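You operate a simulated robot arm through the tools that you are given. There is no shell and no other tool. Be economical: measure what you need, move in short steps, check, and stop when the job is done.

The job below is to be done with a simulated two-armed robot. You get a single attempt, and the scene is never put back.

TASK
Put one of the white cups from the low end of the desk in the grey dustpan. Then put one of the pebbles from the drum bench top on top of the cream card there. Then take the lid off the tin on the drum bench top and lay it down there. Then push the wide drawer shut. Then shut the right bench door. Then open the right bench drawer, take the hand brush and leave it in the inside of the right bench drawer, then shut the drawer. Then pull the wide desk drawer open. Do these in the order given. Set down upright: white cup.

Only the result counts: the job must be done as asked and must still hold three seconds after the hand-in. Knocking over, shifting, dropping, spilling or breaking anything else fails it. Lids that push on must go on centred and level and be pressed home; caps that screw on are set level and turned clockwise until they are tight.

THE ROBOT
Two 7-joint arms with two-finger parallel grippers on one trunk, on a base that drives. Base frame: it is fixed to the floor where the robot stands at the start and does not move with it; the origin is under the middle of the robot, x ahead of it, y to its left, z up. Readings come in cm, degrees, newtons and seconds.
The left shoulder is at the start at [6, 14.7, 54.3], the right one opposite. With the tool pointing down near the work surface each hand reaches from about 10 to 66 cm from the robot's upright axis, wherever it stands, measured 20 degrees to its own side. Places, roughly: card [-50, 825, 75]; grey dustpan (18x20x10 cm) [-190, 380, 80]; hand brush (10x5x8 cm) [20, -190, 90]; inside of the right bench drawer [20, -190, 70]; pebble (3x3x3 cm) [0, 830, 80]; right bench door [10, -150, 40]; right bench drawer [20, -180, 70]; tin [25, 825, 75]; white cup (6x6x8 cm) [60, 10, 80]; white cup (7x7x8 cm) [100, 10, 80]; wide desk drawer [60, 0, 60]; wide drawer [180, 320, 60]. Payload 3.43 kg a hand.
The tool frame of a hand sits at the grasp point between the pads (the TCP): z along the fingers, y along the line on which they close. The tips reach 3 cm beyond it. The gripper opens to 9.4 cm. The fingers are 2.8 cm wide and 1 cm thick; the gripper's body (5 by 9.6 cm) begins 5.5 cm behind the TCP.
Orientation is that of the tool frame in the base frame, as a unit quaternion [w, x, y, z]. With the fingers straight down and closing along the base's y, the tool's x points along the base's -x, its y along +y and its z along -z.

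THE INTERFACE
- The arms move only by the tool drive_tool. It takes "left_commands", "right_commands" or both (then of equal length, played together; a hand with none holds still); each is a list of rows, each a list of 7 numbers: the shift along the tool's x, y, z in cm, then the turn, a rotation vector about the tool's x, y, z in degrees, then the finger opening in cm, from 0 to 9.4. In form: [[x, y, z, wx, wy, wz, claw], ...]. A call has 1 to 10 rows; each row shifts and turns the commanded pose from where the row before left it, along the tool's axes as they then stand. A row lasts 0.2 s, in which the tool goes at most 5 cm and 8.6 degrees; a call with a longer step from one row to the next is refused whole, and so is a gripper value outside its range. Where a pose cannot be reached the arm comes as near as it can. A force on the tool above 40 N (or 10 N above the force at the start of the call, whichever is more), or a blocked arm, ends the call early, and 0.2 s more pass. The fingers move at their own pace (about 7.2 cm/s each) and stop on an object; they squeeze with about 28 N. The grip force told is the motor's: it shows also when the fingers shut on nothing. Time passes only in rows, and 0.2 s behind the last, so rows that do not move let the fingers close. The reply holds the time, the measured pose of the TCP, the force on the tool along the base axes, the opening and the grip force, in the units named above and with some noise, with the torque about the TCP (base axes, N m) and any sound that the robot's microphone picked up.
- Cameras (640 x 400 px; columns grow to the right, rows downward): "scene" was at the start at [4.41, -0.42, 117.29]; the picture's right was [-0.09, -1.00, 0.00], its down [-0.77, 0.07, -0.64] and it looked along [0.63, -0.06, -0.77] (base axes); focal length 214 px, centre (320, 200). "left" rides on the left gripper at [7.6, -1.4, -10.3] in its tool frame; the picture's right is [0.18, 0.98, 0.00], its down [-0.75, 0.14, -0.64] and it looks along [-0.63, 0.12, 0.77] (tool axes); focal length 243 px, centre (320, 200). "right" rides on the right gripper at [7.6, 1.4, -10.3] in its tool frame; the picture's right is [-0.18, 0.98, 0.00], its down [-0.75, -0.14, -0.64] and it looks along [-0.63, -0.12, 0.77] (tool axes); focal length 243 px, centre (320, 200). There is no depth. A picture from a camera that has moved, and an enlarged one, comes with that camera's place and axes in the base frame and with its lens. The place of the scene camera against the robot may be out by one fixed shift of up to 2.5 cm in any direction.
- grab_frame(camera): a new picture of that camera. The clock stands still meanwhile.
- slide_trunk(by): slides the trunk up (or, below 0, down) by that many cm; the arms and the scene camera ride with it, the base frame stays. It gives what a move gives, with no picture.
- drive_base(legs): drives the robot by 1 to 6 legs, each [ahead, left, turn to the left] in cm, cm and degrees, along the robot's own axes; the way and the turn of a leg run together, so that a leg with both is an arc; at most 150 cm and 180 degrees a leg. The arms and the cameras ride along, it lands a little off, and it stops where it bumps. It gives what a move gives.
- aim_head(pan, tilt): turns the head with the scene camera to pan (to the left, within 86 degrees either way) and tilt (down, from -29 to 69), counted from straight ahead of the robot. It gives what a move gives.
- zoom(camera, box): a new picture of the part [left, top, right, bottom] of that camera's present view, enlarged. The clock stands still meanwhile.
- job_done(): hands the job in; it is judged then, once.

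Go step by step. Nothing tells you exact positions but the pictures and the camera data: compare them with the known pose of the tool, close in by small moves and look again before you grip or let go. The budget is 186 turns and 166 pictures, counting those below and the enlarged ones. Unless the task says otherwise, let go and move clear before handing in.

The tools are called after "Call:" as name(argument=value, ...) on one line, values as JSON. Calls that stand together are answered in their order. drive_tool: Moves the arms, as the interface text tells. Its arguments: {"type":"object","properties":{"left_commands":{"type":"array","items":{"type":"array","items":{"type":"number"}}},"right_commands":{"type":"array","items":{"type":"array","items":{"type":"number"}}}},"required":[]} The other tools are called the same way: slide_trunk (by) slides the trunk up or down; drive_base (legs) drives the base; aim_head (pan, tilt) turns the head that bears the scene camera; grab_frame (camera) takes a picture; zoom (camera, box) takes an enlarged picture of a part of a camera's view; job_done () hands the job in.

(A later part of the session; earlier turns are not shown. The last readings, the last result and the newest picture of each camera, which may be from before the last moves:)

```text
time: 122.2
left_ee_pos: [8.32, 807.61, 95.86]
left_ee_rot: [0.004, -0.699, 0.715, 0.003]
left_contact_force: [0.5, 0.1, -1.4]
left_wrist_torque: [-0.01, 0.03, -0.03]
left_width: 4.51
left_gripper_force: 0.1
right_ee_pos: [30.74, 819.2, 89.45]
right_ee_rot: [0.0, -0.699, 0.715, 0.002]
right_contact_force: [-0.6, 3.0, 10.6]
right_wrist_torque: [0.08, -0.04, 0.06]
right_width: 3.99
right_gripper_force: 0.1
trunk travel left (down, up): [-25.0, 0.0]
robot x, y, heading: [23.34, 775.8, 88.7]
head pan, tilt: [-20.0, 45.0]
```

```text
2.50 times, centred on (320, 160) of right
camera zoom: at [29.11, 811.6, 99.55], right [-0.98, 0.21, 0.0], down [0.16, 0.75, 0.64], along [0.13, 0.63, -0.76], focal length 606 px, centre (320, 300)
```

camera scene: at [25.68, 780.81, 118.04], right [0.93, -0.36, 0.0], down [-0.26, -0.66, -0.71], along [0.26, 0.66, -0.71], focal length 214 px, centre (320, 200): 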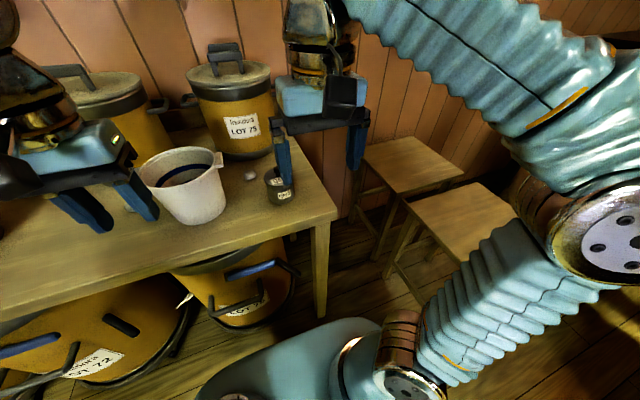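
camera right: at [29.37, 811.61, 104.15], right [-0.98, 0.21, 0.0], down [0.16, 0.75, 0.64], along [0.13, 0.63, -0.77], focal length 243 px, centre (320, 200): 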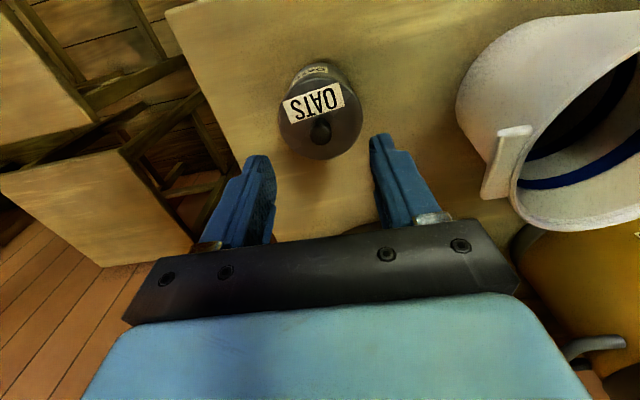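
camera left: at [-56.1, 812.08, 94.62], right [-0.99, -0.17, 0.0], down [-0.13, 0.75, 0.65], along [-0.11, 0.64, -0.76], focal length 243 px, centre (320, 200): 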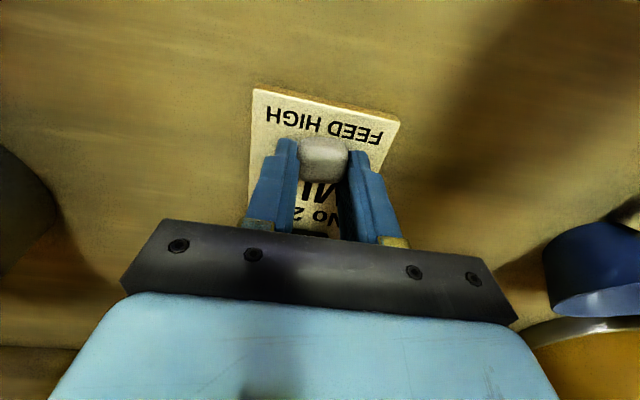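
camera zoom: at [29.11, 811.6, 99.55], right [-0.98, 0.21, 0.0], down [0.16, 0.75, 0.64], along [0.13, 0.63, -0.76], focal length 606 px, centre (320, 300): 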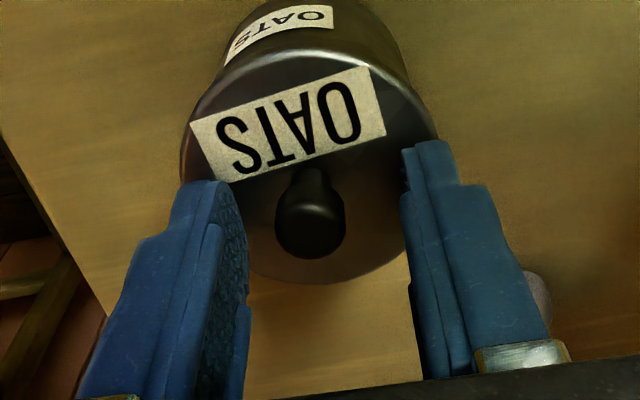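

Fingertips touch the lid top. Raise 0.3, close on the knob.

Call:
drive_tool(right_commands=[[0, 0, -0.4, 0, 0, 0, 4], [0, 0, 0, 0, 0, 0, 2], [0, 0, 0, 0, 0, 0, 0.5], [0, 0, 0, 0, 0, 0, 0.5], [0, 0, 0, 0, 0, 0, 0.5]])

Call:
zoom(camera="right", box=[220, 80, 420, 240])

```text
time: 123.4
left_ee_pos: [8.39, 807.74, 95.86]
left_ee_rot: [0.005, -0.699, 0.715, 0.003]
left_contact_force: [0.7, 0.1, -0.4]
left_wrist_torque: [-0.04, -0.01, -0.01]
left_width: 4.49
left_gripper_force: 0.2
right_ee_pos: [30.79, 819.14, 89.59]
right_ee_rot: [0.0, -0.699, 0.715, 0.0]
right_contact_force: [-0.5, -0.1, -0.5]
right_wrist_torque: [0.02, 0.02, 0.01]
right_width: 1.42
right_gripper_force: 28.4
trunk travel left (down, up): [-25.0, 0.0]
robot x, y, heading: [22.98, 775.9, 88.6]
head pan, tilt: [-20.0, 45.0]
heard: snap
```

```text
2.50 times, centred on (320, 160) of right
camera zoom: at [29.12, 811.6, 99.86], right [-0.98, 0.21, 0.0], down [0.16, 0.75, 0.64], along [0.13, 0.63, -0.77], focal length 606 px, centre (320, 300)
```

zoom: 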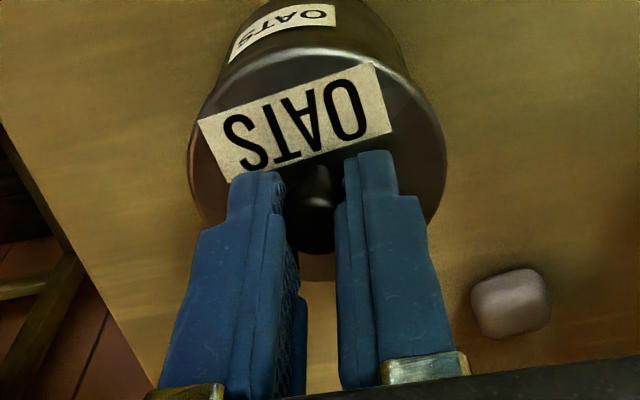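

Gripped the knob at 1.4 cm (a snap was heard). Lift a little and look.

Call:
drive_tool(right_commands=[[0, 0, -0.5, 0, 0, 0, 0.5], [0, 0, -1, 0, 0, 0, 0.5], [0, 0, -1, 0, 0, 0, 0.5]])

Call:
zoom(camera="right", box=[220, 80, 420, 240])

Call:
zoom(camera="scene", box=[200, 100, 360, 220])

```text
time: 124.2
left_ee_pos: [8.46, 807.76, 95.66]
left_ee_rot: [0.004, -0.699, 0.715, 0.003]
left_contact_force: [-0.5, -0.6, 0.3]
left_wrist_torque: [-0.02, 0.01, -0.01]
left_width: 4.48
left_gripper_force: 0.0
right_ee_pos: [30.76, 819.0, 92.36]
right_ee_rot: [0.0, -0.699, 0.715, 0.0]
right_contact_force: [-0.1, 0.5, -0.7]
right_wrist_torque: [-0.01, 0.0, 0.02]
right_width: 1.42
right_gripper_force: 27.7
trunk travel left (down, up): [-25.0, 0.0]
robot x, y, heading: [22.85, 775.99, 88.7]
head pan, tilt: [-20.0, 45.0]
```

```text
2.50 times, centred on (320, 160) of right
camera zoom: at [29.2, 811.47, 102.51], right [-0.98, 0.21, 0.0], down [0.16, 0.75, 0.64], along [0.13, 0.63, -0.77], focal length 606 px, centre (320, 300)
```

zoom: 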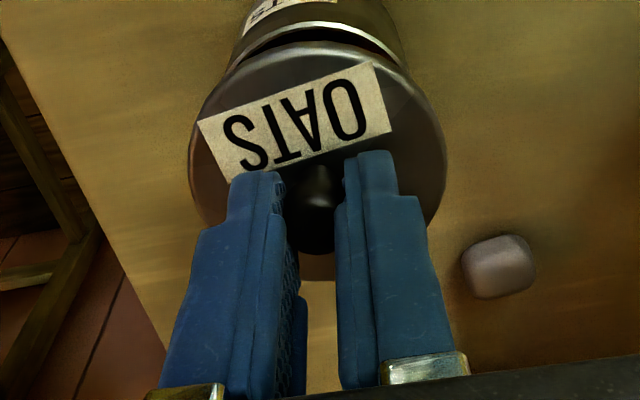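

```text
3.33 times, centred on (280, 160) of scene
camera zoom: at [25.68, 780.81, 118.04], right [0.93, -0.36, 0.0], down [-0.26, -0.66, -0.71], along [0.26, 0.66, -0.71], focal length 715 px, centre (453, 333)
```

zoom: 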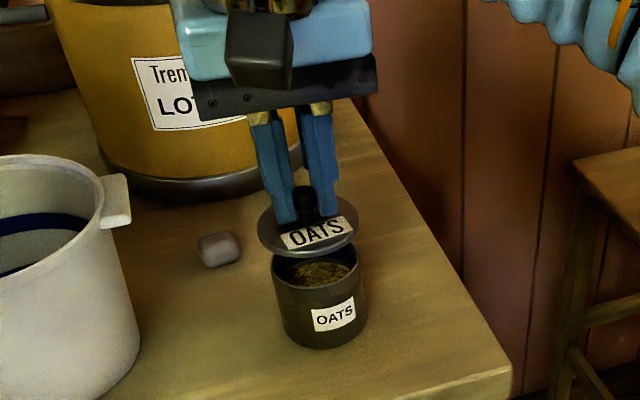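

The lid is off and the tin stays. Lift, retract and strafe left to the empty stretch of bench near x≈-13.

Call:
drive_tool(right_commands=[[0, 0, -2.5, 0, 0, 0, 0.5], [2, 0, -2, 0, 0, 0, 0.5], [4, 0, -1, 0, 0, 0, 0.5], [4, 0, 0, 0, 0, 0, 0.5], [4, 0, 0, 0, 0, 0, 0.5]])

Call:
drive_base(legs=[[0, 44, 0.5]])

Call:
grab_frame(camera="right")

Call:
grab_frame(camera="scene")

```text
time: 125.4
left_ee_pos: [8.39, 807.71, 95.85]
left_ee_rot: [0.004, -0.699, 0.715, 0.003]
left_contact_force: [0.0, 1.5, 0.2]
left_wrist_torque: [-0.02, -0.02, -0.02]
left_width: 4.5
left_gripper_force: 0.0
right_ee_pos: [30.57, 804.8, 97.85]
right_ee_rot: [0.0, -0.7, 0.715, 0.0]
right_contact_force: [0.4, 0.3, -1.1]
right_wrist_torque: [0.0, -0.02, 0.01]
right_width: 1.41
right_gripper_force: 28.6
trunk travel left (down, up): [-25.0, 0.0]
robot x, y, heading: [23.05, 776.07, 88.8]
head pan, tilt: [-20.0, 45.0]
```

```text
time: 128.1
left_ee_pos: [-35.62, 808.1, 95.8]
left_ee_rot: [0.004, -0.705, 0.709, 0.003]
left_contact_force: [0.6, -0.7, -0.4]
left_wrist_torque: [0.05, 0.0, 0.0]
left_width: 4.52
left_gripper_force: 0.1
right_ee_pos: [-13.43, 805.64, 97.88]
right_ee_rot: [0.0, -0.705, 0.709, 0.0]
right_contact_force: [0.6, -0.2, 0.6]
right_wrist_torque: [0.02, 0.01, -0.03]
right_width: 1.41
right_gripper_force: 28.0
trunk travel left (down, up): [-25.0, 0.0]
robot x, y, heading: [-20.67, 776.58, 89.5]
head pan, tilt: [-20.0, 45.0]
```

```text
99 pictures are left
camera right: at [-14.88, 798.05, 108.04], right [-0.98, 0.19, 0.0], down [0.15, 0.75, 0.64], along [0.12, 0.63, -0.77], focal length 243 px, centre (320, 200)
```

right: 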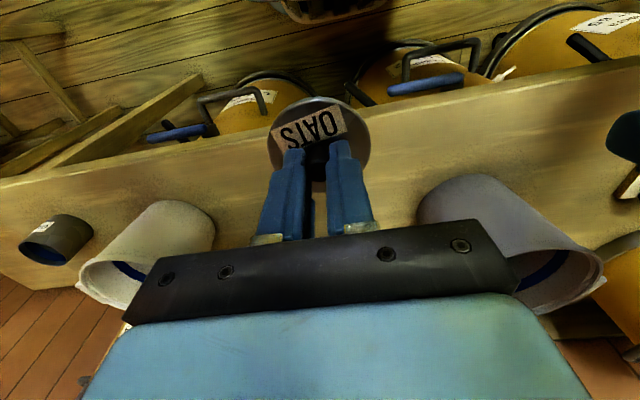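

```text
98 pictures are left
camera scene: at [-17.99, 781.48, 118.04], right [0.94, -0.35, 0.0], down [-0.25, -0.66, -0.71], along [0.25, 0.66, -0.71], focal length 214 px, centre (320, 200)
```

scene: 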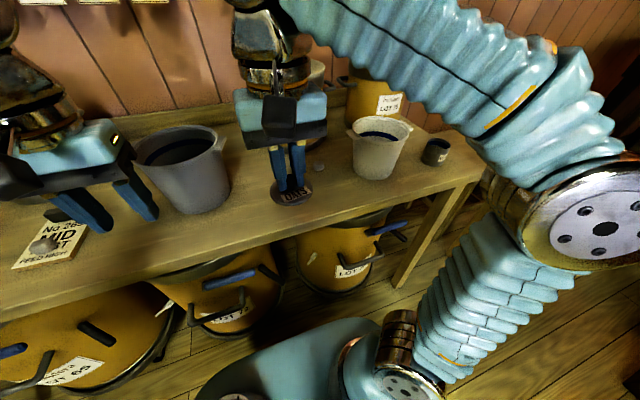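

The spot under the hand is free. Move forward and descend.

Call:
drive_tool(right_commands=[[-4, 0, 1, 0, 0, 0, 0.5], [-4, 0, 2, 0, 0, 0, 0.5], [-4, 0, 3, 0, 0, 0, 0.5], [-2, 0, 3, 0, 0, 0, 0.5], [0, 0, 2, 0, 0, 0, 0.5]])

Call:
zoom(camera="scene", box=[200, 80, 400, 220])

Call:
grab_frame(camera="right")

```text
time: 129.2
left_ee_pos: [-35.69, 808.06, 95.86]
left_ee_rot: [0.004, -0.705, 0.709, 0.003]
left_contact_force: [1.0, 1.1, 1.1]
left_wrist_torque: [-0.04, -0.03, 0.0]
left_width: 4.48
left_gripper_force: 0.0
right_ee_pos: [-13.32, 819.38, 86.97]
right_ee_rot: [0.0, -0.705, 0.709, 0.0]
right_contact_force: [0.3, -0.2, 0.6]
right_wrist_torque: [-0.02, 0.02, 0.03]
right_width: 1.43
right_gripper_force: 28.5
trunk travel left (down, up): [-25.0, 0.0]
robot x, y, heading: [-20.66, 776.95, 89.7]
head pan, tilt: [-20.0, 45.0]
```

```text
2.86 times, centred on (300, 150) of scene
camera zoom: at [-18.0, 781.49, 118.04], right [0.94, -0.35, 0.0], down [-0.25, -0.66, -0.71], along [0.25, 0.66, -0.71], focal length 613 px, centre (377, 343)
```

zoom: 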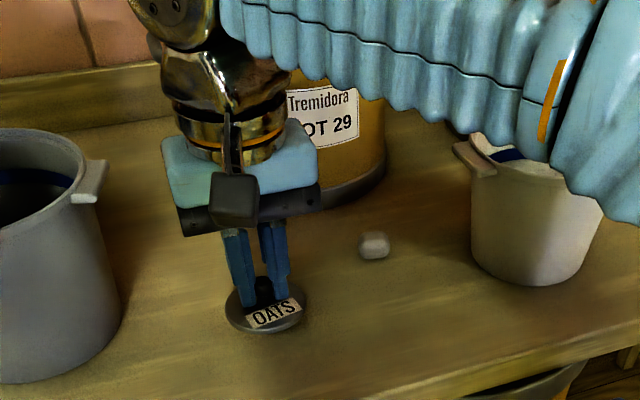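

```text
96 pictures are left
camera right: at [-14.74, 811.89, 97.13], right [-0.98, 0.19, 0.0], down [0.15, 0.75, 0.64], along [0.12, 0.63, -0.77], focal length 243 px, centre (320, 200)
```

right: 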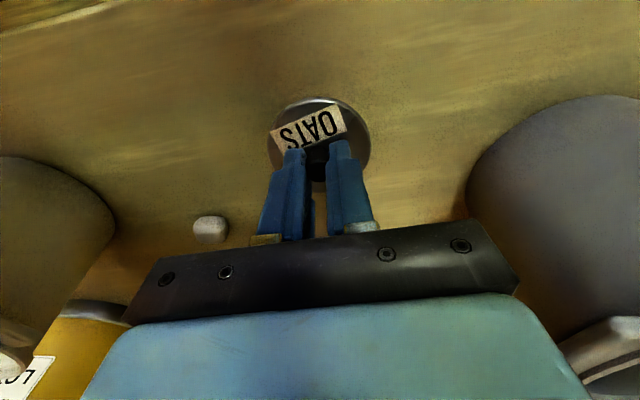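

Call:
drive_tool(right_commands=[[0, 0, 0.6, 0, 0, 0, 0.5], [0, 0, 0.5, 0, 0, 0, 0.5], [0, 0, 0.4, 0, 0, 0, 0.5]])

```text
time: 130.1
left_ee_pos: [-35.67, 808.2, 95.75]
left_ee_rot: [0.005, -0.705, 0.71, 0.003]
left_contact_force: [0.1, -0.6, 0.4]
left_wrist_torque: [-0.04, 0.0, -0.01]
left_width: 4.49
left_gripper_force: 0.0
right_ee_pos: [-13.17, 819.51, 85.47]
right_ee_rot: [0.0, -0.705, 0.71, 0.0]
right_contact_force: [-0.7, 0.6, -0.9]
right_wrist_torque: [0.02, -0.01, 0.0]
right_width: 1.41
right_gripper_force: 27.7
trunk travel left (down, up): [-25.0, 0.0]
robot x, y, heading: [-20.8, 776.45, 89.7]
head pan, tilt: [-20.0, 45.0]
```

No contact yet at 85.5; continue in small steps.

Call:
drive_tool(right_commands=[[0, 0, 0.4, 0, 0, 0, 0.5], [0, 0, 0.3, 0, 0, 0, 0.5]])

Call:
drive_tool(right_commands=[[0, 0, 0.2, 0, 0, 0, 0.5], [0, 0, 0.1, 0, 0, 0, 0.5]])

```text
time: 130.7
left_ee_pos: [-35.68, 808.01, 95.8]
left_ee_rot: [0.005, -0.705, 0.709, 0.003]
left_contact_force: [0.0, -0.1, 0.8]
left_wrist_torque: [0.01, -0.03, 0.01]
left_width: 4.49
left_gripper_force: 0.1
right_ee_pos: [-13.37, 819.64, 84.73]
right_ee_rot: [0.0, -0.705, 0.709, 0.001]
right_contact_force: [-0.4, 0.4, -0.7]
right_wrist_torque: [0.03, 0.0, 0.02]
right_width: 1.42
right_gripper_force: 27.8
trunk travel left (down, up): [-25.0, 0.0]
robot x, y, heading: [-20.3, 776.76, 89.6]
head pan, tilt: [-20.0, 45.0]
```

```text
time: 131.2
left_ee_pos: [-35.71, 808.07, 95.84]
left_ee_rot: [0.005, -0.704, 0.71, 0.003]
left_contact_force: [-0.6, 0.4, -0.5]
left_wrist_torque: [0.02, 0.04, -0.01]
left_width: 4.49
left_gripper_force: 0.1
right_ee_pos: [-13.24, 819.56, 84.45]
right_ee_rot: [0.0, -0.704, 0.71, 0.0]
right_contact_force: [0.2, -0.9, 0.0]
right_wrist_torque: [0.0, -0.01, 0.0]
right_width: 1.42
right_gripper_force: 27.7
trunk travel left (down, up): [-25.0, 0.0]
robot x, y, heading: [-20.31, 776.67, 89.5]
head pan, tilt: [-20.0, 45.0]
```

Call:
drive_tool(right_commands=[[0, 0, 0.2, 0, 0, 0, 0.5], [0, 0, 0.15, 0, 0, 0, 0.5]])

Call:
zoom(camera="scene", box=[250, 130, 350, 210])

```text
time: 131.8
left_ee_pos: [-35.67, 808.05, 95.94]
left_ee_rot: [0.005, -0.704, 0.71, 0.003]
left_contact_force: [0.6, -1.0, 0.5]
left_wrist_torque: [0.02, 0.0, -0.02]
left_width: 4.49
left_gripper_force: 0.1
right_ee_pos: [-13.32, 819.61, 84.18]
right_ee_rot: [0.001, -0.704, 0.71, 0.001]
right_contact_force: [1.9, -0.3, 16.3]
right_wrist_torque: [-0.12, -0.07, -0.04]
right_width: 1.4
right_gripper_force: 28.1
trunk travel left (down, up): [-25.0, 0.0]
robot x, y, heading: [-21.17, 776.92, 89.5]
head pan, tilt: [-20.0, 45.0]
```

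```text
5.00 times, centred on (300, 170) of scene
camera zoom: at [-17.99, 781.42, 118.08], right [0.94, -0.35, 0.0], down [-0.25, -0.66, -0.71], along [0.25, 0.66, -0.71], focal length 1072 px, centre (420, 350)
```

zoom: 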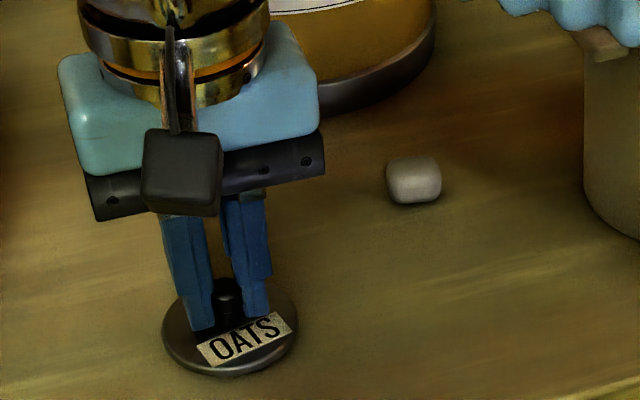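

Lid touches the bench (16 N). Release and rise.

Call:
drive_tool(right_commands=[[0, 0, 0, 0, 0, 0, 2], [0, 0, 0, 0, 0, 0, 3.5], [0, 0, 0, 0, 0, 0, 3.5], [0, 0, -2, 0, 0, 0, 3.5], [0, 0, -4, 0, 0, 0, 3.5], [3, 0, -3, 0, 0, 0, 3.5], [4, 0, -3, 0, 0, 0, 3.5], [4, 0, -1.5, 0, 0, 0, 3.5], [3, 0, 0, 0, 0, 0, 3.5]])

Call:
grab_frame(camera="scene")

```text
time: 133.8
left_ee_pos: [-35.76, 808.08, 95.7]
left_ee_rot: [0.005, -0.704, 0.71, 0.003]
left_contact_force: [-0.3, 0.7, -0.7]
left_wrist_torque: [0.0, 0.02, 0.0]
left_width: 4.49
left_gripper_force: 0.0
right_ee_pos: [-13.35, 805.54, 97.12]
right_ee_rot: [0.0, -0.705, 0.709, 0.0]
right_contact_force: [0.5, -0.2, 0.1]
right_wrist_torque: [-0.01, 0.03, -0.02]
right_width: 3.48
right_gripper_force: 0.0
trunk travel left (down, up): [-25.0, 0.0]
robot x, y, heading: [-20.57, 776.55, 89.4]
head pan, tilt: [-20.0, 45.0]
```

```text
94 pictures are left
camera scene: at [-18.0, 781.5, 118.04], right [0.94, -0.35, 0.0], down [-0.25, -0.66, -0.71], along [0.25, 0.66, -0.71], focal length 214 px, centre (320, 200)
```

scene: 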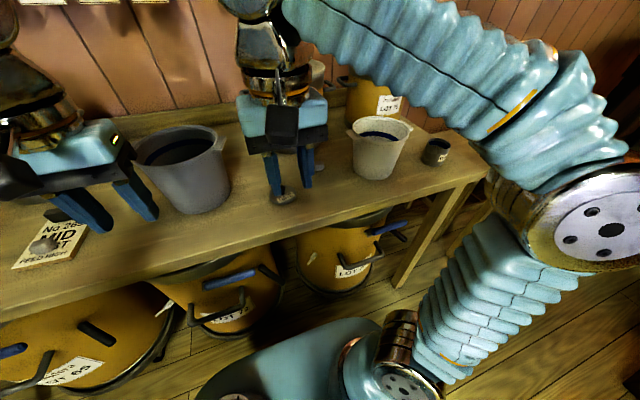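

Lid laid down. Now to the wide drawer at about (180, 320): back away, turn, and look.

Call:
drive_base(legs=[[-150, 15, 0], [0, 0, -140]])

Call:
aim_head(pan=0, tilt=12)

Call:
grab_frame(camera="scene")

```text
refused: leg 1 is longer than a leg can be; nothing moved
```

```text
time: 134.8
left_ee_pos: [-35.6, 808.05, 95.8]
left_ee_rot: [0.004, -0.705, 0.71, 0.004]
left_contact_force: [0.0, 0.2, -0.8]
left_wrist_torque: [0.01, 0.01, -0.03]
left_width: 4.49
left_gripper_force: 0.2
right_ee_pos: [-13.3, 805.59, 97.24]
right_ee_rot: [0.0, -0.704, 0.71, -0.001]
right_contact_force: [-0.1, -0.9, -0.8]
right_wrist_torque: [0.0, -0.03, -0.02]
right_width: 3.51
right_gripper_force: 0.1
trunk travel left (down, up): [-25.0, 0.0]
robot x, y, heading: [-20.55, 776.5, 89.4]
head pan, tilt: [0.0, 12.0]
```

```text
93 pictures are left
camera scene: at [-20.76, 783.18, 123.21], right [1.0, -0.01, 0.0], down [0.0, -0.21, -0.98], along [0.01, 0.98, -0.21], focal length 214 px, centre (320, 200)
```

scene: 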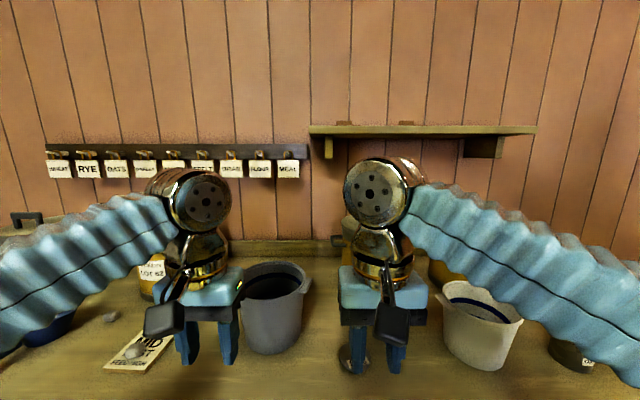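

Call:
drive_base(legs=[[-148, 10, 0], [0, 0, -140]])

Call:
grab_frame(camera="scene")

```text
time: 148.1
left_ee_pos: [1.63, 612.19, 95.71]
left_ee_rot: [0.004, 0.416, 0.91, -0.003]
left_contact_force: [-0.4, -0.1, 0.0]
left_wrist_torque: [0.02, -0.01, 0.01]
left_width: 4.48
left_gripper_force: 0.1
right_ee_pos: [-16.83, 599.16, 97.24]
right_ee_rot: [0.0, 0.416, 0.909, -0.001]
right_contact_force: [-0.1, 0.2, -0.1]
right_wrist_torque: [-0.01, 0.0, -0.02]
right_width: 3.49
right_gripper_force: 0.0
trunk travel left (down, up): [-25.0, 0.0]
robot x, y, heading: [-30.33, 626.12, -48.9]
head pan, tilt: [0.0, 12.0]
```

```text
92 pictures are left
camera scene: at [-26.58, 621.28, 123.21], right [-0.76, -0.65, 0.0], down [-0.14, 0.16, -0.98], along [0.64, -0.74, -0.21], focal length 214 px, centre (320, 200)
```

scene: 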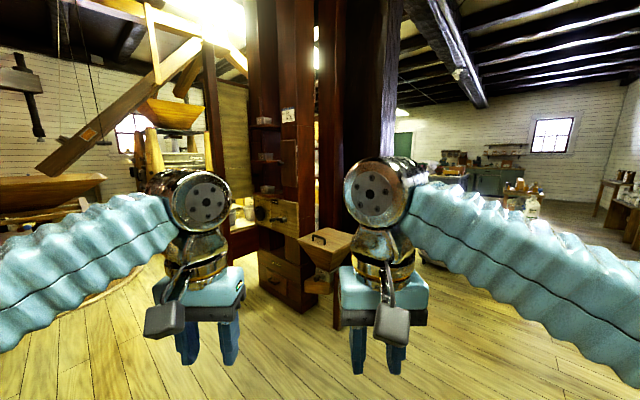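

A pillar hides the drawer. I'll move back to about (-70, 470) and look south-east.

Call:
drive_base(legs=[[46, -66, 0], [46, -66, 0], [0, 0, 15]])

Call:
grab_frame(camera="scene")

```text
time: 157.2
left_ee_pos: [-34.87, 463.38, 95.75]
left_ee_rot: [0.004, 0.302, 0.953, -0.002]
left_contact_force: [0.7, -0.9, -0.2]
left_wrist_torque: [0.0, 0.0, 0.01]
left_width: 4.49
left_gripper_force: 0.1
right_ee_pos: [-49.68, 446.43, 97.14]
right_ee_rot: [0.0, 0.302, 0.953, 0.0]
right_contact_force: [0.9, -0.4, 0.6]
right_wrist_torque: [-0.02, -0.02, 0.02]
right_width: 3.5
right_gripper_force: 0.1
trunk travel left (down, up): [-25.0, 0.0]
robot x, y, heading: [-69.32, 468.8, -35.2]
head pan, tilt: [0.0, 12.0]
```

```text
91 pictures are left
camera scene: at [-64.35, 465.49, 123.21], right [-0.58, -0.82, 0.0], down [-0.17, 0.12, -0.98], along [0.8, -0.56, -0.21], focal length 214 px, centre (320, 200)
```

scene: 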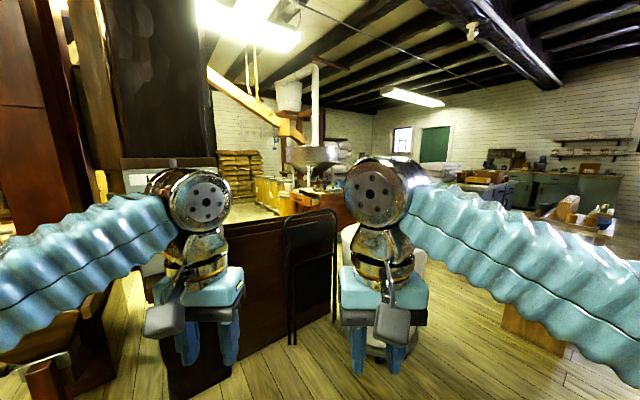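

The drawer must be in the brown workbench with the hopper, behind the bin. Go to about (-75, 315) and look east.

Call:
drive_base(legs=[[42, -64, 0], [42, -64, 0], [0, 0, 35]])

Call:
grab_frame(camera="scene")

```text
time: 166.7
left_ee_pos: [-42.12, 330.13, 95.65]
left_ee_rot: [0.005, 0.008, 1.0, -0.001]
left_contact_force: [0.6, 0.3, -0.4]
left_wrist_torque: [0.02, -0.01, 0.01]
left_width: 4.51
left_gripper_force: 0.1
right_ee_pos: [-44.9, 307.83, 97.14]
right_ee_rot: [0.0, 0.009, 1.0, 0.001]
right_contact_force: [0.1, 0.1, 0.6]
right_wrist_torque: [-0.01, 0.0, -0.01]
right_width: 3.47
right_gripper_force: 0.1
trunk travel left (down, up): [-25.0, 0.0]
robot x, y, heading: [-73.76, 315.42, -1.1]
head pan, tilt: [0.0, 12.0]
```

```text
90 pictures are left
camera scene: at [-67.66, 315.52, 123.21], right [-0.02, -1.0, 0.0], down [-0.21, 0.0, -0.98], along [0.98, -0.02, -0.21], focal length 214 px, centre (320, 200)
```

scene: 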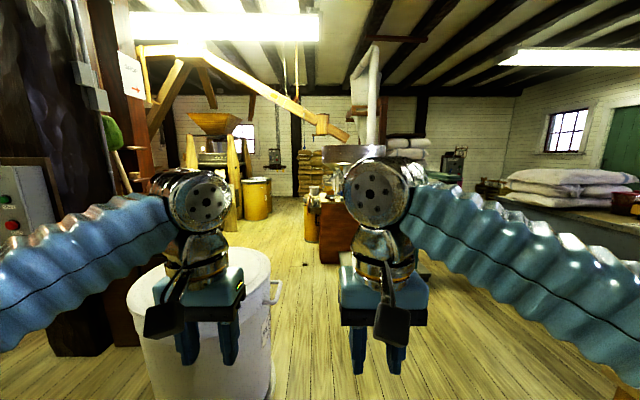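

Path along y≈290 looks clear between bin and desk. Drive on and look.

Call:
drive_base(legs=[[0, -25, 1], [130, 0, 0]])

Call:
aim_head(pan=0, tilt=22)

Call:
grab_frame(camera="scene")

```text
time: 168.1
left_ee_pos: [-44.62, 324.32, 95.95]
left_ee_rot: [0.005, -0.025, 1.0, 0.0]
left_contact_force: [-0.8, -0.5, 0.0]
left_wrist_torque: [0.0, -0.04, 0.0]
left_width: 4.5
left_gripper_force: 0.0
right_ee_pos: [-45.82, 301.95, 97.39]
right_ee_rot: [-0.001, -0.023, 1.0, 0.0]
right_contact_force: [-0.2, 0.7, 0.6]
right_wrist_torque: [-0.01, 0.0, -0.03]
right_width: 3.51
right_gripper_force: 0.0
trunk travel left (down, up): [-25.0, 0.0]
robot x, y, heading: [-75.11, 307.87, 2.5]
head pan, tilt: [0.0, 12.0]
stopped in leg 1: the robot was blocked; the commanded pose is now the measured one
```

```text
time: 168.8
left_ee_pos: [-44.55, 324.6, 95.77]
left_ee_rot: [0.005, -0.024, 1.0, -0.003]
left_contact_force: [0.4, 0.6, -0.3]
left_wrist_torque: [-0.03, 0.03, 0.03]
left_width: 4.51
left_gripper_force: 0.1
right_ee_pos: [-45.88, 302.07, 97.37]
right_ee_rot: [-0.001, -0.023, 1.0, -0.003]
right_contact_force: [-0.6, -0.2, -0.9]
right_wrist_torque: [0.02, 0.02, 0.0]
right_width: 3.5
right_gripper_force: 0.1
trunk travel left (down, up): [-25.0, 0.0]
robot x, y, heading: [-74.91, 307.09, 2.7]
head pan, tilt: [0.0, 22.0]
```

```text
89 pictures are left
camera scene: at [-69.14, 308.92, 121.69], right [0.05, -1.0, 0.01], down [-0.37, -0.02, -0.93], along [0.93, 0.04, -0.38], focal length 214 px, centre (320, 200)
```

scene: 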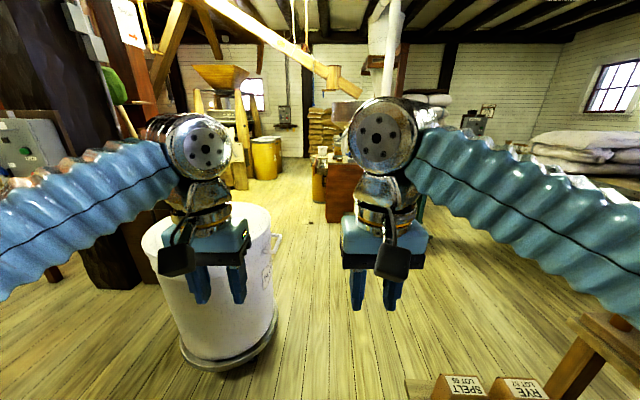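

I bumped the tall stool on the right. Back away gently and check it.

Call:
drive_base(legs=[[-2, 9, 0]])

Call:
aim_head(pan=-60, tilt=45)

Call:
grab_frame(camera="scene")

```text
time: 169.9
left_ee_pos: [-47.01, 332.46, 95.83]
left_ee_rot: [0.005, -0.022, 1.0, 0.002]
left_contact_force: [-0.6, -1.0, -0.6]
left_wrist_torque: [0.05, -0.02, 0.0]
left_width: 4.48
left_gripper_force: 0.0
right_ee_pos: [-48.26, 310.14, 97.1]
right_ee_rot: [0.0, -0.021, 1.0, 0.002]
right_contact_force: [-0.2, 0.6, 0.0]
right_wrist_torque: [0.02, -0.02, 0.02]
right_width: 3.5
right_gripper_force: 0.2
trunk travel left (down, up): [-25.0, 0.0]
robot x, y, heading: [-77.53, 316.41, 2.6]
head pan, tilt: [0.0, 22.0]
```

```text
time: 171.2
left_ee_pos: [-46.97, 332.61, 95.75]
left_ee_rot: [0.006, -0.021, 1.0, 0.003]
left_contact_force: [-0.6, 0.0, -0.2]
left_wrist_torque: [-0.03, 0.06, -0.02]
left_width: 4.51
left_gripper_force: 0.0
right_ee_pos: [-48.42, 310.11, 97.25]
right_ee_rot: [0.0, -0.02, 1.0, 0.002]
right_contact_force: [0.3, -0.7, 0.8]
right_wrist_torque: [-0.04, 0.0, 0.04]
right_width: 3.5
right_gripper_force: 0.0
trunk travel left (down, up): [-25.0, 0.0]
robot x, y, heading: [-77.68, 316.39, 2.3]
head pan, tilt: [-60.0, 45.0]
```

```text
88 pictures are left
camera scene: at [-76.6, 309.53, 118.05], right [-0.84, -0.54, 0.0], down [-0.38, 0.6, -0.71], along [0.38, -0.6, -0.71], focal length 214 px, centre (320, 200)
```

scene: 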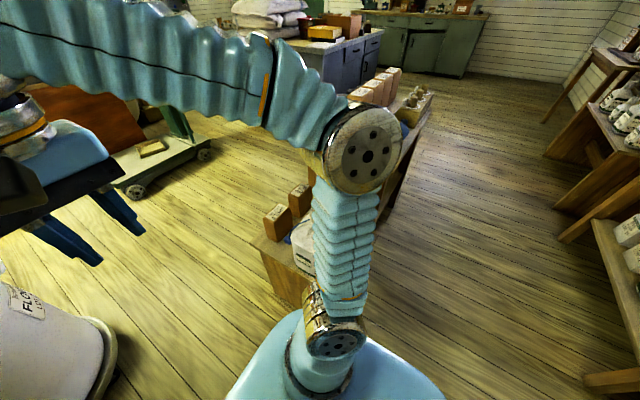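

Nothing toppled. The gap here is too tight for the robot, so let me zoom on the drawer's workbench to learn its facing before routing around.

Call:
aim_head(pan=-4, tilt=15)

Call:
zoom(camera="scene", box=[250, 120, 370, 240])

```text
time: 172.4
left_ee_pos: [-47.03, 332.53, 95.78]
left_ee_rot: [0.005, -0.022, 1.0, 0.002]
left_contact_force: [-0.6, 0.0, 0.5]
left_wrist_torque: [-0.01, -0.01, -0.03]
left_width: 4.49
left_gripper_force: 0.0
right_ee_pos: [-48.41, 310.13, 97.14]
right_ee_rot: [0.001, -0.021, 1.0, 0.002]
right_contact_force: [-0.6, 0.2, 0.1]
right_wrist_torque: [0.01, -0.01, -0.01]
right_width: 3.48
right_gripper_force: 0.1
trunk travel left (down, up): [-25.0, 0.0]
robot x, y, heading: [-77.53, 316.65, 2.4]
head pan, tilt: [-4.0, 15.0]
```

```text
3.33 times, centred on (310, 180) of scene
camera zoom: at [-71.63, 316.13, 122.72], right [-0.03, -1.0, 0.0], down [-0.26, 0.01, -0.97], along [0.97, -0.03, -0.26], focal length 715 px, centre (353, 267)
```

zoom: 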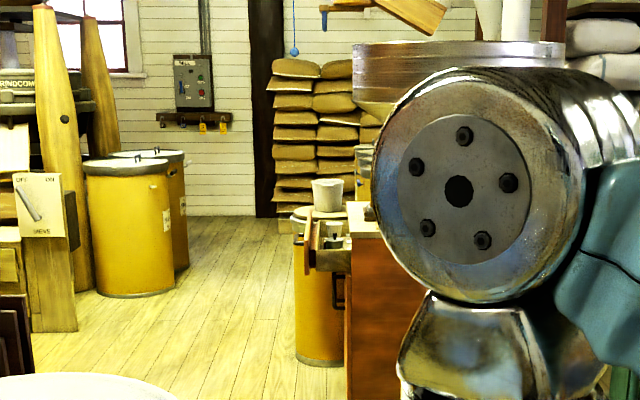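

The open drawer sticks out toward +y (left) on that red-brown bench, so I must reach its north side. Let me look at my own footprint to judge the gap.

Call:
aim_head(pan=-30, tilt=65)

Call:
grab_frame(camera="scene")

Call:
aim_head(pan=-75, tilt=65)

Call:
grab_frame(camera="scene")

```text
time: 173.6
left_ee_pos: [-47.08, 332.47, 95.73]
left_ee_rot: [0.005, -0.022, 1.0, 0.002]
left_contact_force: [-0.1, -0.2, -0.4]
left_wrist_torque: [0.01, 0.01, 0.01]
left_width: 4.49
left_gripper_force: 0.0
right_ee_pos: [-48.36, 310.15, 97.02]
right_ee_rot: [0.0, -0.021, 1.0, 0.002]
right_contact_force: [-0.2, 0.0, -0.1]
right_wrist_torque: [0.0, 0.01, -0.01]
right_width: 3.48
right_gripper_force: 0.0
trunk travel left (down, up): [-25.0, 0.0]
robot x, y, heading: [-77.66, 315.96, 2.5]
head pan, tilt: [-30.0, 65.0]
```

```text
86 pictures are left
camera scene: at [-75.58, 313.58, 115.55], right [-0.46, -0.89, 0.0], down [-0.8, 0.42, -0.42], along [0.38, -0.2, -0.91], focal length 214 px, centre (320, 200)
```

scene: 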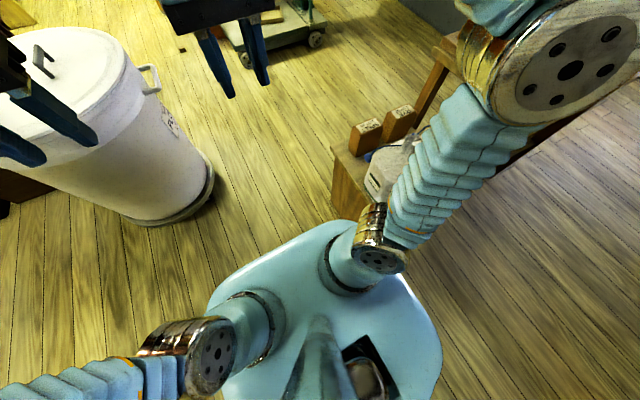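

```text
time: 174.8
left_ee_pos: [-47.0, 332.61, 95.85]
left_ee_rot: [0.006, -0.022, 1.0, 0.002]
left_contact_force: [0.3, 0.1, 0.3]
left_wrist_torque: [-0.02, 0.03, -0.02]
left_width: 4.51
left_gripper_force: 0.1
right_ee_pos: [-48.33, 310.14, 97.09]
right_ee_rot: [0.0, -0.021, 1.0, 0.002]
right_contact_force: [0.1, 0.0, -0.6]
right_wrist_torque: [0.03, 0.03, 0.01]
right_width: 3.5
right_gripper_force: 0.0
trunk travel left (down, up): [-25.0, 0.0]
robot x, y, heading: [-77.82, 316.43, 2.4]
head pan, tilt: [-75.0, 65.0]
```

```text
85 pictures are left
camera scene: at [-79.14, 310.61, 115.54], right [-0.95, -0.3, 0.0], down [-0.27, 0.86, -0.42], along [0.13, -0.4, -0.91], focal length 214 px, centre (320, 200)
```

scene: 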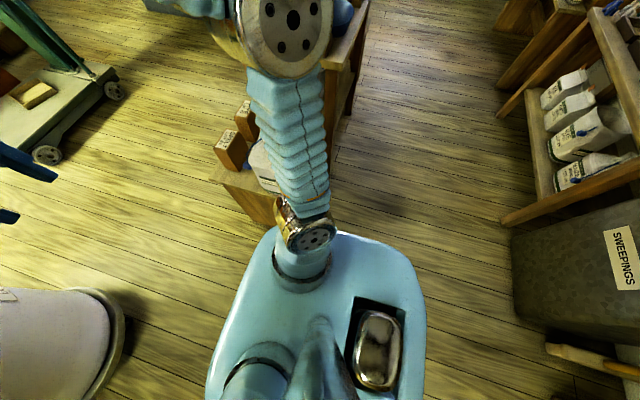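

My base is about ±27 cm wide, so this gap is too tight, but the passage between stool and desk in the south is about 70 cm. I'll go around that way.

Call:
drive_base(legs=[[-38, 0, -2], [0, -108, 0], [0, -107, 0], [80, 0, 0]])

Call:
aim_head(pan=45, tilt=35)

Call:
grab_frame(camera="scene")

```text
time: 191.3
left_ee_pos: [2.0, 120.84, 95.67]
left_ee_rot: [0.006, -0.026, 1.0, 0.003]
left_contact_force: [-0.1, -0.7, -0.6]
left_wrist_torque: [0.01, 0.01, 0.01]
left_width: 4.5
left_gripper_force: 0.1
right_ee_pos: [0.86, 98.49, 97.1]
right_ee_rot: [0.0, -0.028, 1.0, 0.001]
right_contact_force: [-0.3, 0.6, -0.7]
right_wrist_torque: [-0.02, -0.02, -0.03]
right_width: 3.49
right_gripper_force: 0.1
trunk travel left (down, up): [-25.0, 0.0]
robot x, y, heading: [-28.61, 104.14, 3.3]
head pan, tilt: [-75.0, 65.0]
```

```text
time: 193.3
left_ee_pos: [2.06, 120.95, 95.84]
left_ee_rot: [0.005, -0.028, 1.0, 0.002]
left_contact_force: [0.6, 0.8, -0.5]
left_wrist_torque: [0.02, -0.01, -0.05]
left_width: 4.51
left_gripper_force: 0.0
right_ee_pos: [1.08, 98.46, 97.08]
right_ee_rot: [0.001, -0.028, 1.0, 0.002]
right_contact_force: [-0.2, 0.2, 0.8]
right_wrist_torque: [-0.01, -0.01, 0.01]
right_width: 3.51
right_gripper_force: 0.0
trunk travel left (down, up): [-25.0, 0.0]
robot x, y, heading: [-28.65, 104.6, 3.3]
head pan, tilt: [45.0, 35.0]
```

```text
84 pictures are left
camera scene: at [-25.8, 110.88, 119.52], right [0.74, -0.67, 0.0], down [-0.38, -0.43, -0.82], along [0.55, 0.61, -0.57], focal length 214 px, centre (320, 200)
```

scene: 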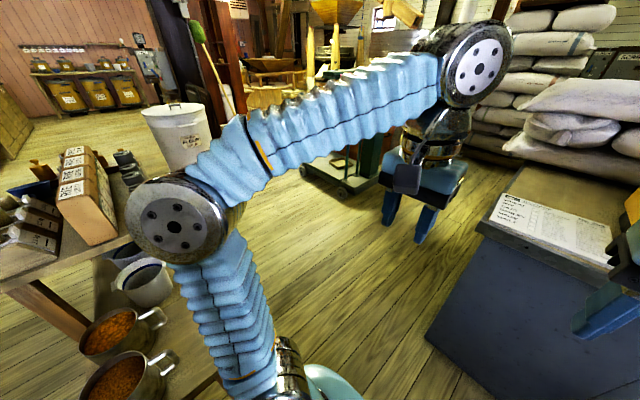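

The desk corner is near (49, 115) and there is room to go diagonally. Move ahead, turn to heading ~65°, and drive up between stool and desk.

Call:
drive_base(legs=[[33, 2, 0], [0, 0, 62], [115, 0, 0]])

Call:
aim_head(pan=-15, tilt=30)

Call:
grab_frame(camera="scene")

```text
time: 203.1
left_ee_pos: [48.11, 240.94, 95.79]
left_ee_rot: [0.004, -0.538, 0.843, 0.004]
left_contact_force: [0.0, 0.2, 0.5]
left_wrist_torque: [0.01, 0.01, 0.04]
left_width: 4.5
left_gripper_force: 0.1
right_ee_pos: [67.16, 229.17, 97.67]
right_ee_rot: [0.003, -0.54, 0.841, 0.007]
right_contact_force: [-0.1, 0.0, 1.7]
right_wrist_torque: [-0.01, -0.01, 0.02]
right_width: 3.51
right_gripper_force: 0.1
trunk travel left (down, up): [-25.0, 0.0]
robot x, y, heading: [48.74, 206.41, 65.1]
head pan, tilt: [45.0, 35.0]
stopped in leg 3: the robot was blocked; the commanded pose is now the measured one
```

```text
time: 204.4
left_ee_pos: [48.18, 240.92, 95.97]
left_ee_rot: [0.005, -0.539, 0.842, 0.004]
left_contact_force: [-0.9, 0.2, -0.3]
left_wrist_torque: [-0.03, 0.02, 0.01]
left_width: 4.5
left_gripper_force: 0.1
right_ee_pos: [67.15, 229.04, 97.57]
right_ee_rot: [0.003, -0.54, 0.842, 0.007]
right_contact_force: [-0.3, -0.1, -0.3]
right_wrist_torque: [0.01, 0.0, 0.01]
right_width: 3.51
right_gripper_force: 0.1
trunk travel left (down, up): [-25.0, 0.0]
robot x, y, heading: [48.4, 206.38, 65.0]
head pan, tilt: [-15.0, 30.0]
```

```text
83 pictures are left
camera scene: at [52.66, 210.49, 120.35], right [0.77, -0.64, 0.0], down [-0.32, -0.38, -0.87], along [0.56, 0.67, -0.5], focal length 214 px, centre (320, 200)
```

scene: 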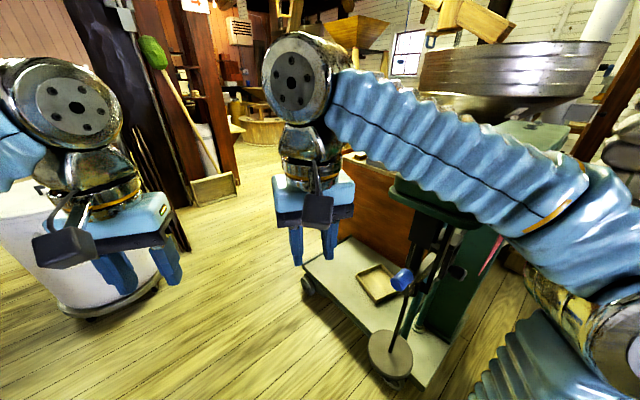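

The right forearm touched the platform scale's post. Back away and check the scale.

Call:
drive_base(legs=[[-8, 10, 0]])

Call:
aim_head(pan=-30, tilt=35)

Call:
grab_frame(camera="scene")

```text
time: 205.7
left_ee_pos: [35.65, 237.68, 95.73]
left_ee_rot: [0.002, -0.539, 0.843, 0.004]
left_contact_force: [0.1, -0.2, -0.4]
left_wrist_torque: [0.02, 0.04, 0.01]
left_width: 4.49
left_gripper_force: 0.0
right_ee_pos: [54.91, 225.84, 97.51]
right_ee_rot: [0.001, -0.54, 0.842, 0.006]
right_contact_force: [0.1, -0.3, 0.7]
right_wrist_torque: [0.02, 0.01, 0.0]
right_width: 3.48
right_gripper_force: 0.1
trunk travel left (down, up): [-25.0, 0.0]
robot x, y, heading: [35.93, 202.91, 65.1]
head pan, tilt: [-15.0, 30.0]
```

```text
time: 206.4
left_ee_pos: [35.7, 237.63, 95.71]
left_ee_rot: [0.003, -0.539, 0.842, 0.004]
left_contact_force: [-0.2, 0.5, -0.9]
left_wrist_torque: [0.0, -0.03, 0.02]
left_width: 4.45
left_gripper_force: 0.1
right_ee_pos: [54.85, 225.92, 97.35]
right_ee_rot: [0.001, -0.54, 0.842, 0.005]
right_contact_force: [1.0, 0.2, -0.3]
right_wrist_torque: [0.03, -0.01, 0.0]
right_width: 3.5
right_gripper_force: 0.1
trunk travel left (down, up): [-25.0, 0.0]
robot x, y, heading: [35.83, 202.98, 65.1]
head pan, tilt: [-30.0, 35.0]
```

```text
82 pictures are left
camera scene: at [41.78, 205.45, 119.53], right [0.58, -0.82, 0.0], down [-0.47, -0.33, -0.82], along [0.67, 0.47, -0.57], focal length 214 px, centre (320, 200)
```

scene: 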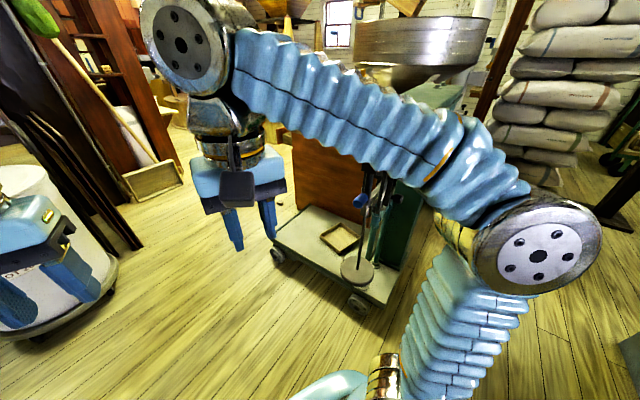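

The scale stands as before. I'll go straight north at x≈36, then north-east around the bin.

Call:
drive_base(legs=[[75, 35, 0], [68, -33, 0]])

Call:
aim_head(pan=-70, tilt=30)

Call:
grab_frame(camera="scene")

```text
time: 214.6
left_ee_pos: [96.11, 370.29, 95.74]
left_ee_rot: [0.003, -0.533, 0.846, 0.004]
left_contact_force: [-0.1, 1.1, -0.3]
left_wrist_torque: [0.02, 0.02, -0.03]
left_width: 4.49
left_gripper_force: 0.1
right_ee_pos: [115.27, 358.14, 97.5]
right_ee_rot: [0.001, -0.535, 0.845, 0.007]
right_contact_force: [-0.4, 0.1, -0.1]
right_wrist_torque: [0.01, -0.02, 0.02]
right_width: 3.52
right_gripper_force: 0.1
trunk travel left (down, up): [-25.0, 0.0]
robot x, y, heading: [96.32, 335.36, 64.7]
head pan, tilt: [-30.0, 35.0]
```

```text
time: 215.7
left_ee_pos: [96.13, 370.26, 95.76]
left_ee_rot: [0.003, -0.533, 0.846, 0.003]
left_contact_force: [0.1, -0.3, 0.0]
left_wrist_torque: [0.03, -0.02, 0.01]
left_width: 4.49
left_gripper_force: 0.1
right_ee_pos: [115.28, 358.06, 97.37]
right_ee_rot: [0.001, -0.535, 0.845, 0.007]
right_contact_force: [-0.9, -0.3, 0.2]
right_wrist_torque: [-0.03, 0.0, 0.02]
right_width: 3.5
right_gripper_force: 0.1
trunk travel left (down, up): [-25.0, 0.0]
robot x, y, heading: [96.26, 335.26, 64.4]
head pan, tilt: [-70.0, 30.0]
```

```text
81 pictures are left
camera scene: at [103.57, 332.07, 120.3], right [-0.1, -1.0, 0.0], down [-0.5, 0.05, -0.87], along [0.86, -0.08, -0.5], focal length 214 px, centre (320, 200)
```

scene: 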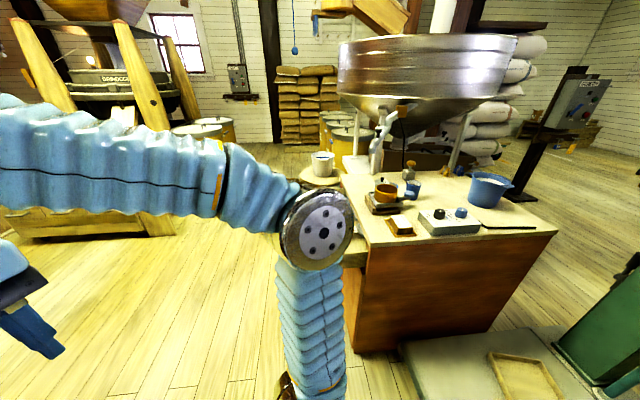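

The bench's corner is at about (157, 311). Move to the drawer's north side and turn to face it.

Call:
drive_base(legs=[[73, -26, 0], [0, 0, -154.5]])

Call:
aim_head(pan=15, tilt=35)

Call:
grab_frame(camera="scene")

```text
time: 226.0
left_ee_pos: [167.88, 358.45, 95.75]
left_ee_rot: [0.004, 0.678, 0.735, -0.002]
left_contact_force: [0.2, -0.1, -1.3]
left_wrist_torque: [0.03, 0.01, 0.0]
left_width: 4.53
left_gripper_force: 0.1
right_ee_pos: [145.24, 359.18, 97.43]
right_ee_rot: [0.007, 0.677, 0.736, 0.001]
right_contact_force: [0.2, 0.6, -0.2]
right_wrist_torque: [-0.01, 0.03, -0.02]
right_width: 3.52
right_gripper_force: 0.0
trunk travel left (down, up): [-25.0, 0.0]
robot x, y, heading: [150.23, 388.61, -85.7]
head pan, tilt: [-70.0, 30.0]
```

```text
time: 227.6
left_ee_pos: [167.78, 358.41, 95.69]
left_ee_rot: [0.005, 0.678, 0.735, -0.001]
left_contact_force: [-0.6, -0.1, -0.7]
left_wrist_torque: [-0.01, 0.0, 0.03]
left_width: 4.5
left_gripper_force: 0.1
right_ee_pos: [145.23, 359.28, 97.4]
right_ee_rot: [0.006, 0.676, 0.736, 0.001]
right_contact_force: [-0.6, -0.8, 0.1]
right_wrist_torque: [0.01, 0.0, 0.01]
right_width: 3.5
right_gripper_force: 0.2
trunk travel left (down, up): [-25.0, 0.0]
robot x, y, heading: [150.43, 388.5, -85.5]
head pan, tilt: [15.0, 35.0]
```

```text
80 pictures are left
camera scene: at [152.82, 383.45, 119.53], right [-0.94, -0.33, 0.0], down [-0.19, 0.54, -0.82], along [0.27, -0.77, -0.57], focal length 214 px, centre (320, 200)
```

scene: 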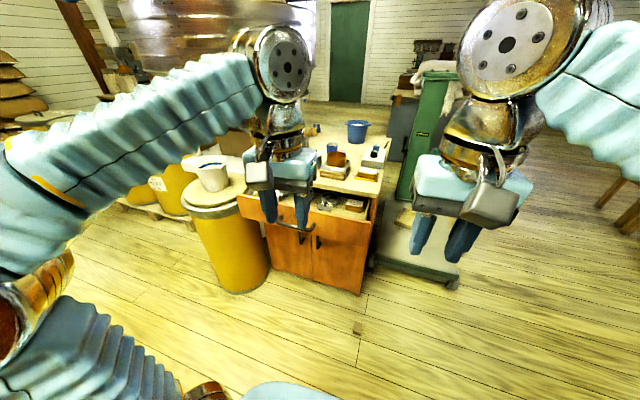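

The open drawer with its bar handle is in view. Zoom in.

Call:
zoom(camera="scene", box=[220, 130, 400, 300])

```text
2.35 times, centred on (310, 215) of scene
camera zoom: at [152.82, 383.45, 119.53], right [-0.94, -0.33, 0.0], down [-0.19, 0.54, -0.82], along [0.27, -0.77, -0.57], focal length 505 px, centre (344, 165)
```

zoom: 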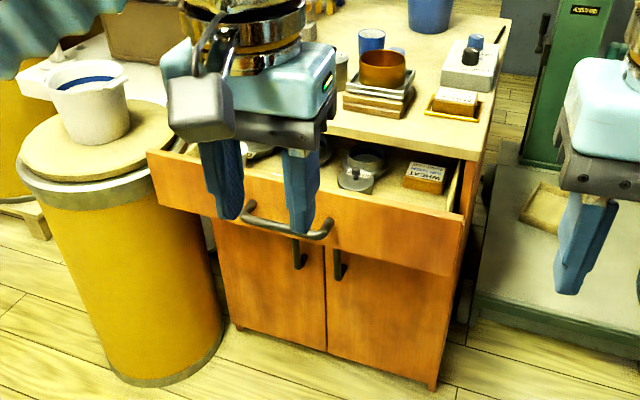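

The drawer front is at y≈323, x 155–211, top z≈70, with the bar handle at about (182, 327, 64). I'll position the left hand in front of the handle.

Call:
drive_base(legs=[[14, 15, -4.5]])

Call:
drive_tool(left_commands=[[0, 0, 4, 0, 0, 0, 0], [0, 0, 4, 0, 0, 0, 0], [0, 0, 4, 0, 0, 0, 0], [0, 0, 4, 0, 0, 0, 0], [0, 0, 4, 0, 0, 0, 0], [0, 0, 4, 0, 0, 0, 0], [0, 0, 4, 0, 0, 0, 0], [0, 0, 3, 0, 0, 0, 0]])

Call:
grab_frame(camera="scene")

Call:
grab_frame(camera="left")

```text
time: 229.2
left_ee_pos: [181.51, 343.68, 95.75]
left_ee_rot: [0.004, 0.706, 0.708, -0.001]
left_contact_force: [-0.2, 0.3, -0.8]
left_wrist_torque: [-0.02, -0.02, 0.01]
left_width: 4.48
left_gripper_force: 0.1
right_ee_pos: [159.28, 346.23, 97.43]
right_ee_rot: [0.007, 0.705, 0.71, 0.0]
right_contact_force: [-0.6, -0.2, 0.9]
right_wrist_torque: [-0.03, -0.04, 0.03]
right_width: 3.52
right_gripper_force: 0.1
trunk travel left (down, up): [-25.0, 0.0]
robot x, y, heading: [166.34, 375.43, -89.7]
head pan, tilt: [15.0, 35.0]
```

```text
time: 231.0
left_ee_pos: [181.71, 343.24, 64.57]
left_ee_rot: [0.003, 0.706, 0.708, -0.002]
left_contact_force: [0.5, 0.6, 0.3]
left_wrist_torque: [-0.02, 0.03, -0.02]
left_width: 0.0
left_gripper_force: 28.1
right_ee_pos: [159.24, 346.16, 97.28]
right_ee_rot: [0.006, 0.705, 0.709, 0.001]
right_contact_force: [-0.3, 0.1, 0.8]
right_wrist_torque: [-0.03, 0.01, 0.01]
right_width: 3.5
right_gripper_force: 0.1
trunk travel left (down, up): [-25.0, 0.0]
robot x, y, heading: [166.67, 375.11, -89.7]
head pan, tilt: [15.0, 35.0]
```

```text
78 pictures are left
camera scene: at [168.62, 369.81, 119.53], right [-0.97, -0.26, 0.0], down [-0.15, 0.55, -0.82], along [0.21, -0.79, -0.57], focal length 214 px, centre (320, 200)
```

scene: 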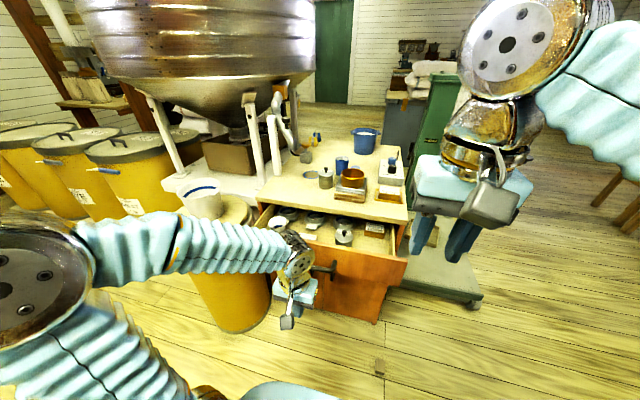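

```text
77 pictures are left
camera left: at [180.25, 351.05, 74.64], right [0.98, 0.19, 0.0], down [0.14, -0.75, 0.65], along [0.12, -0.64, -0.76], focal length 243 px, centre (320, 200)
```

left: 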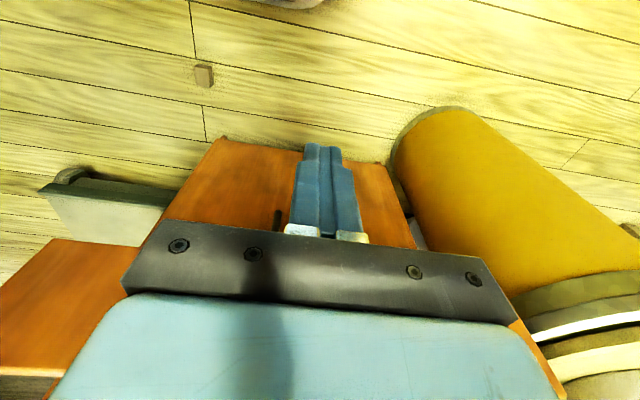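

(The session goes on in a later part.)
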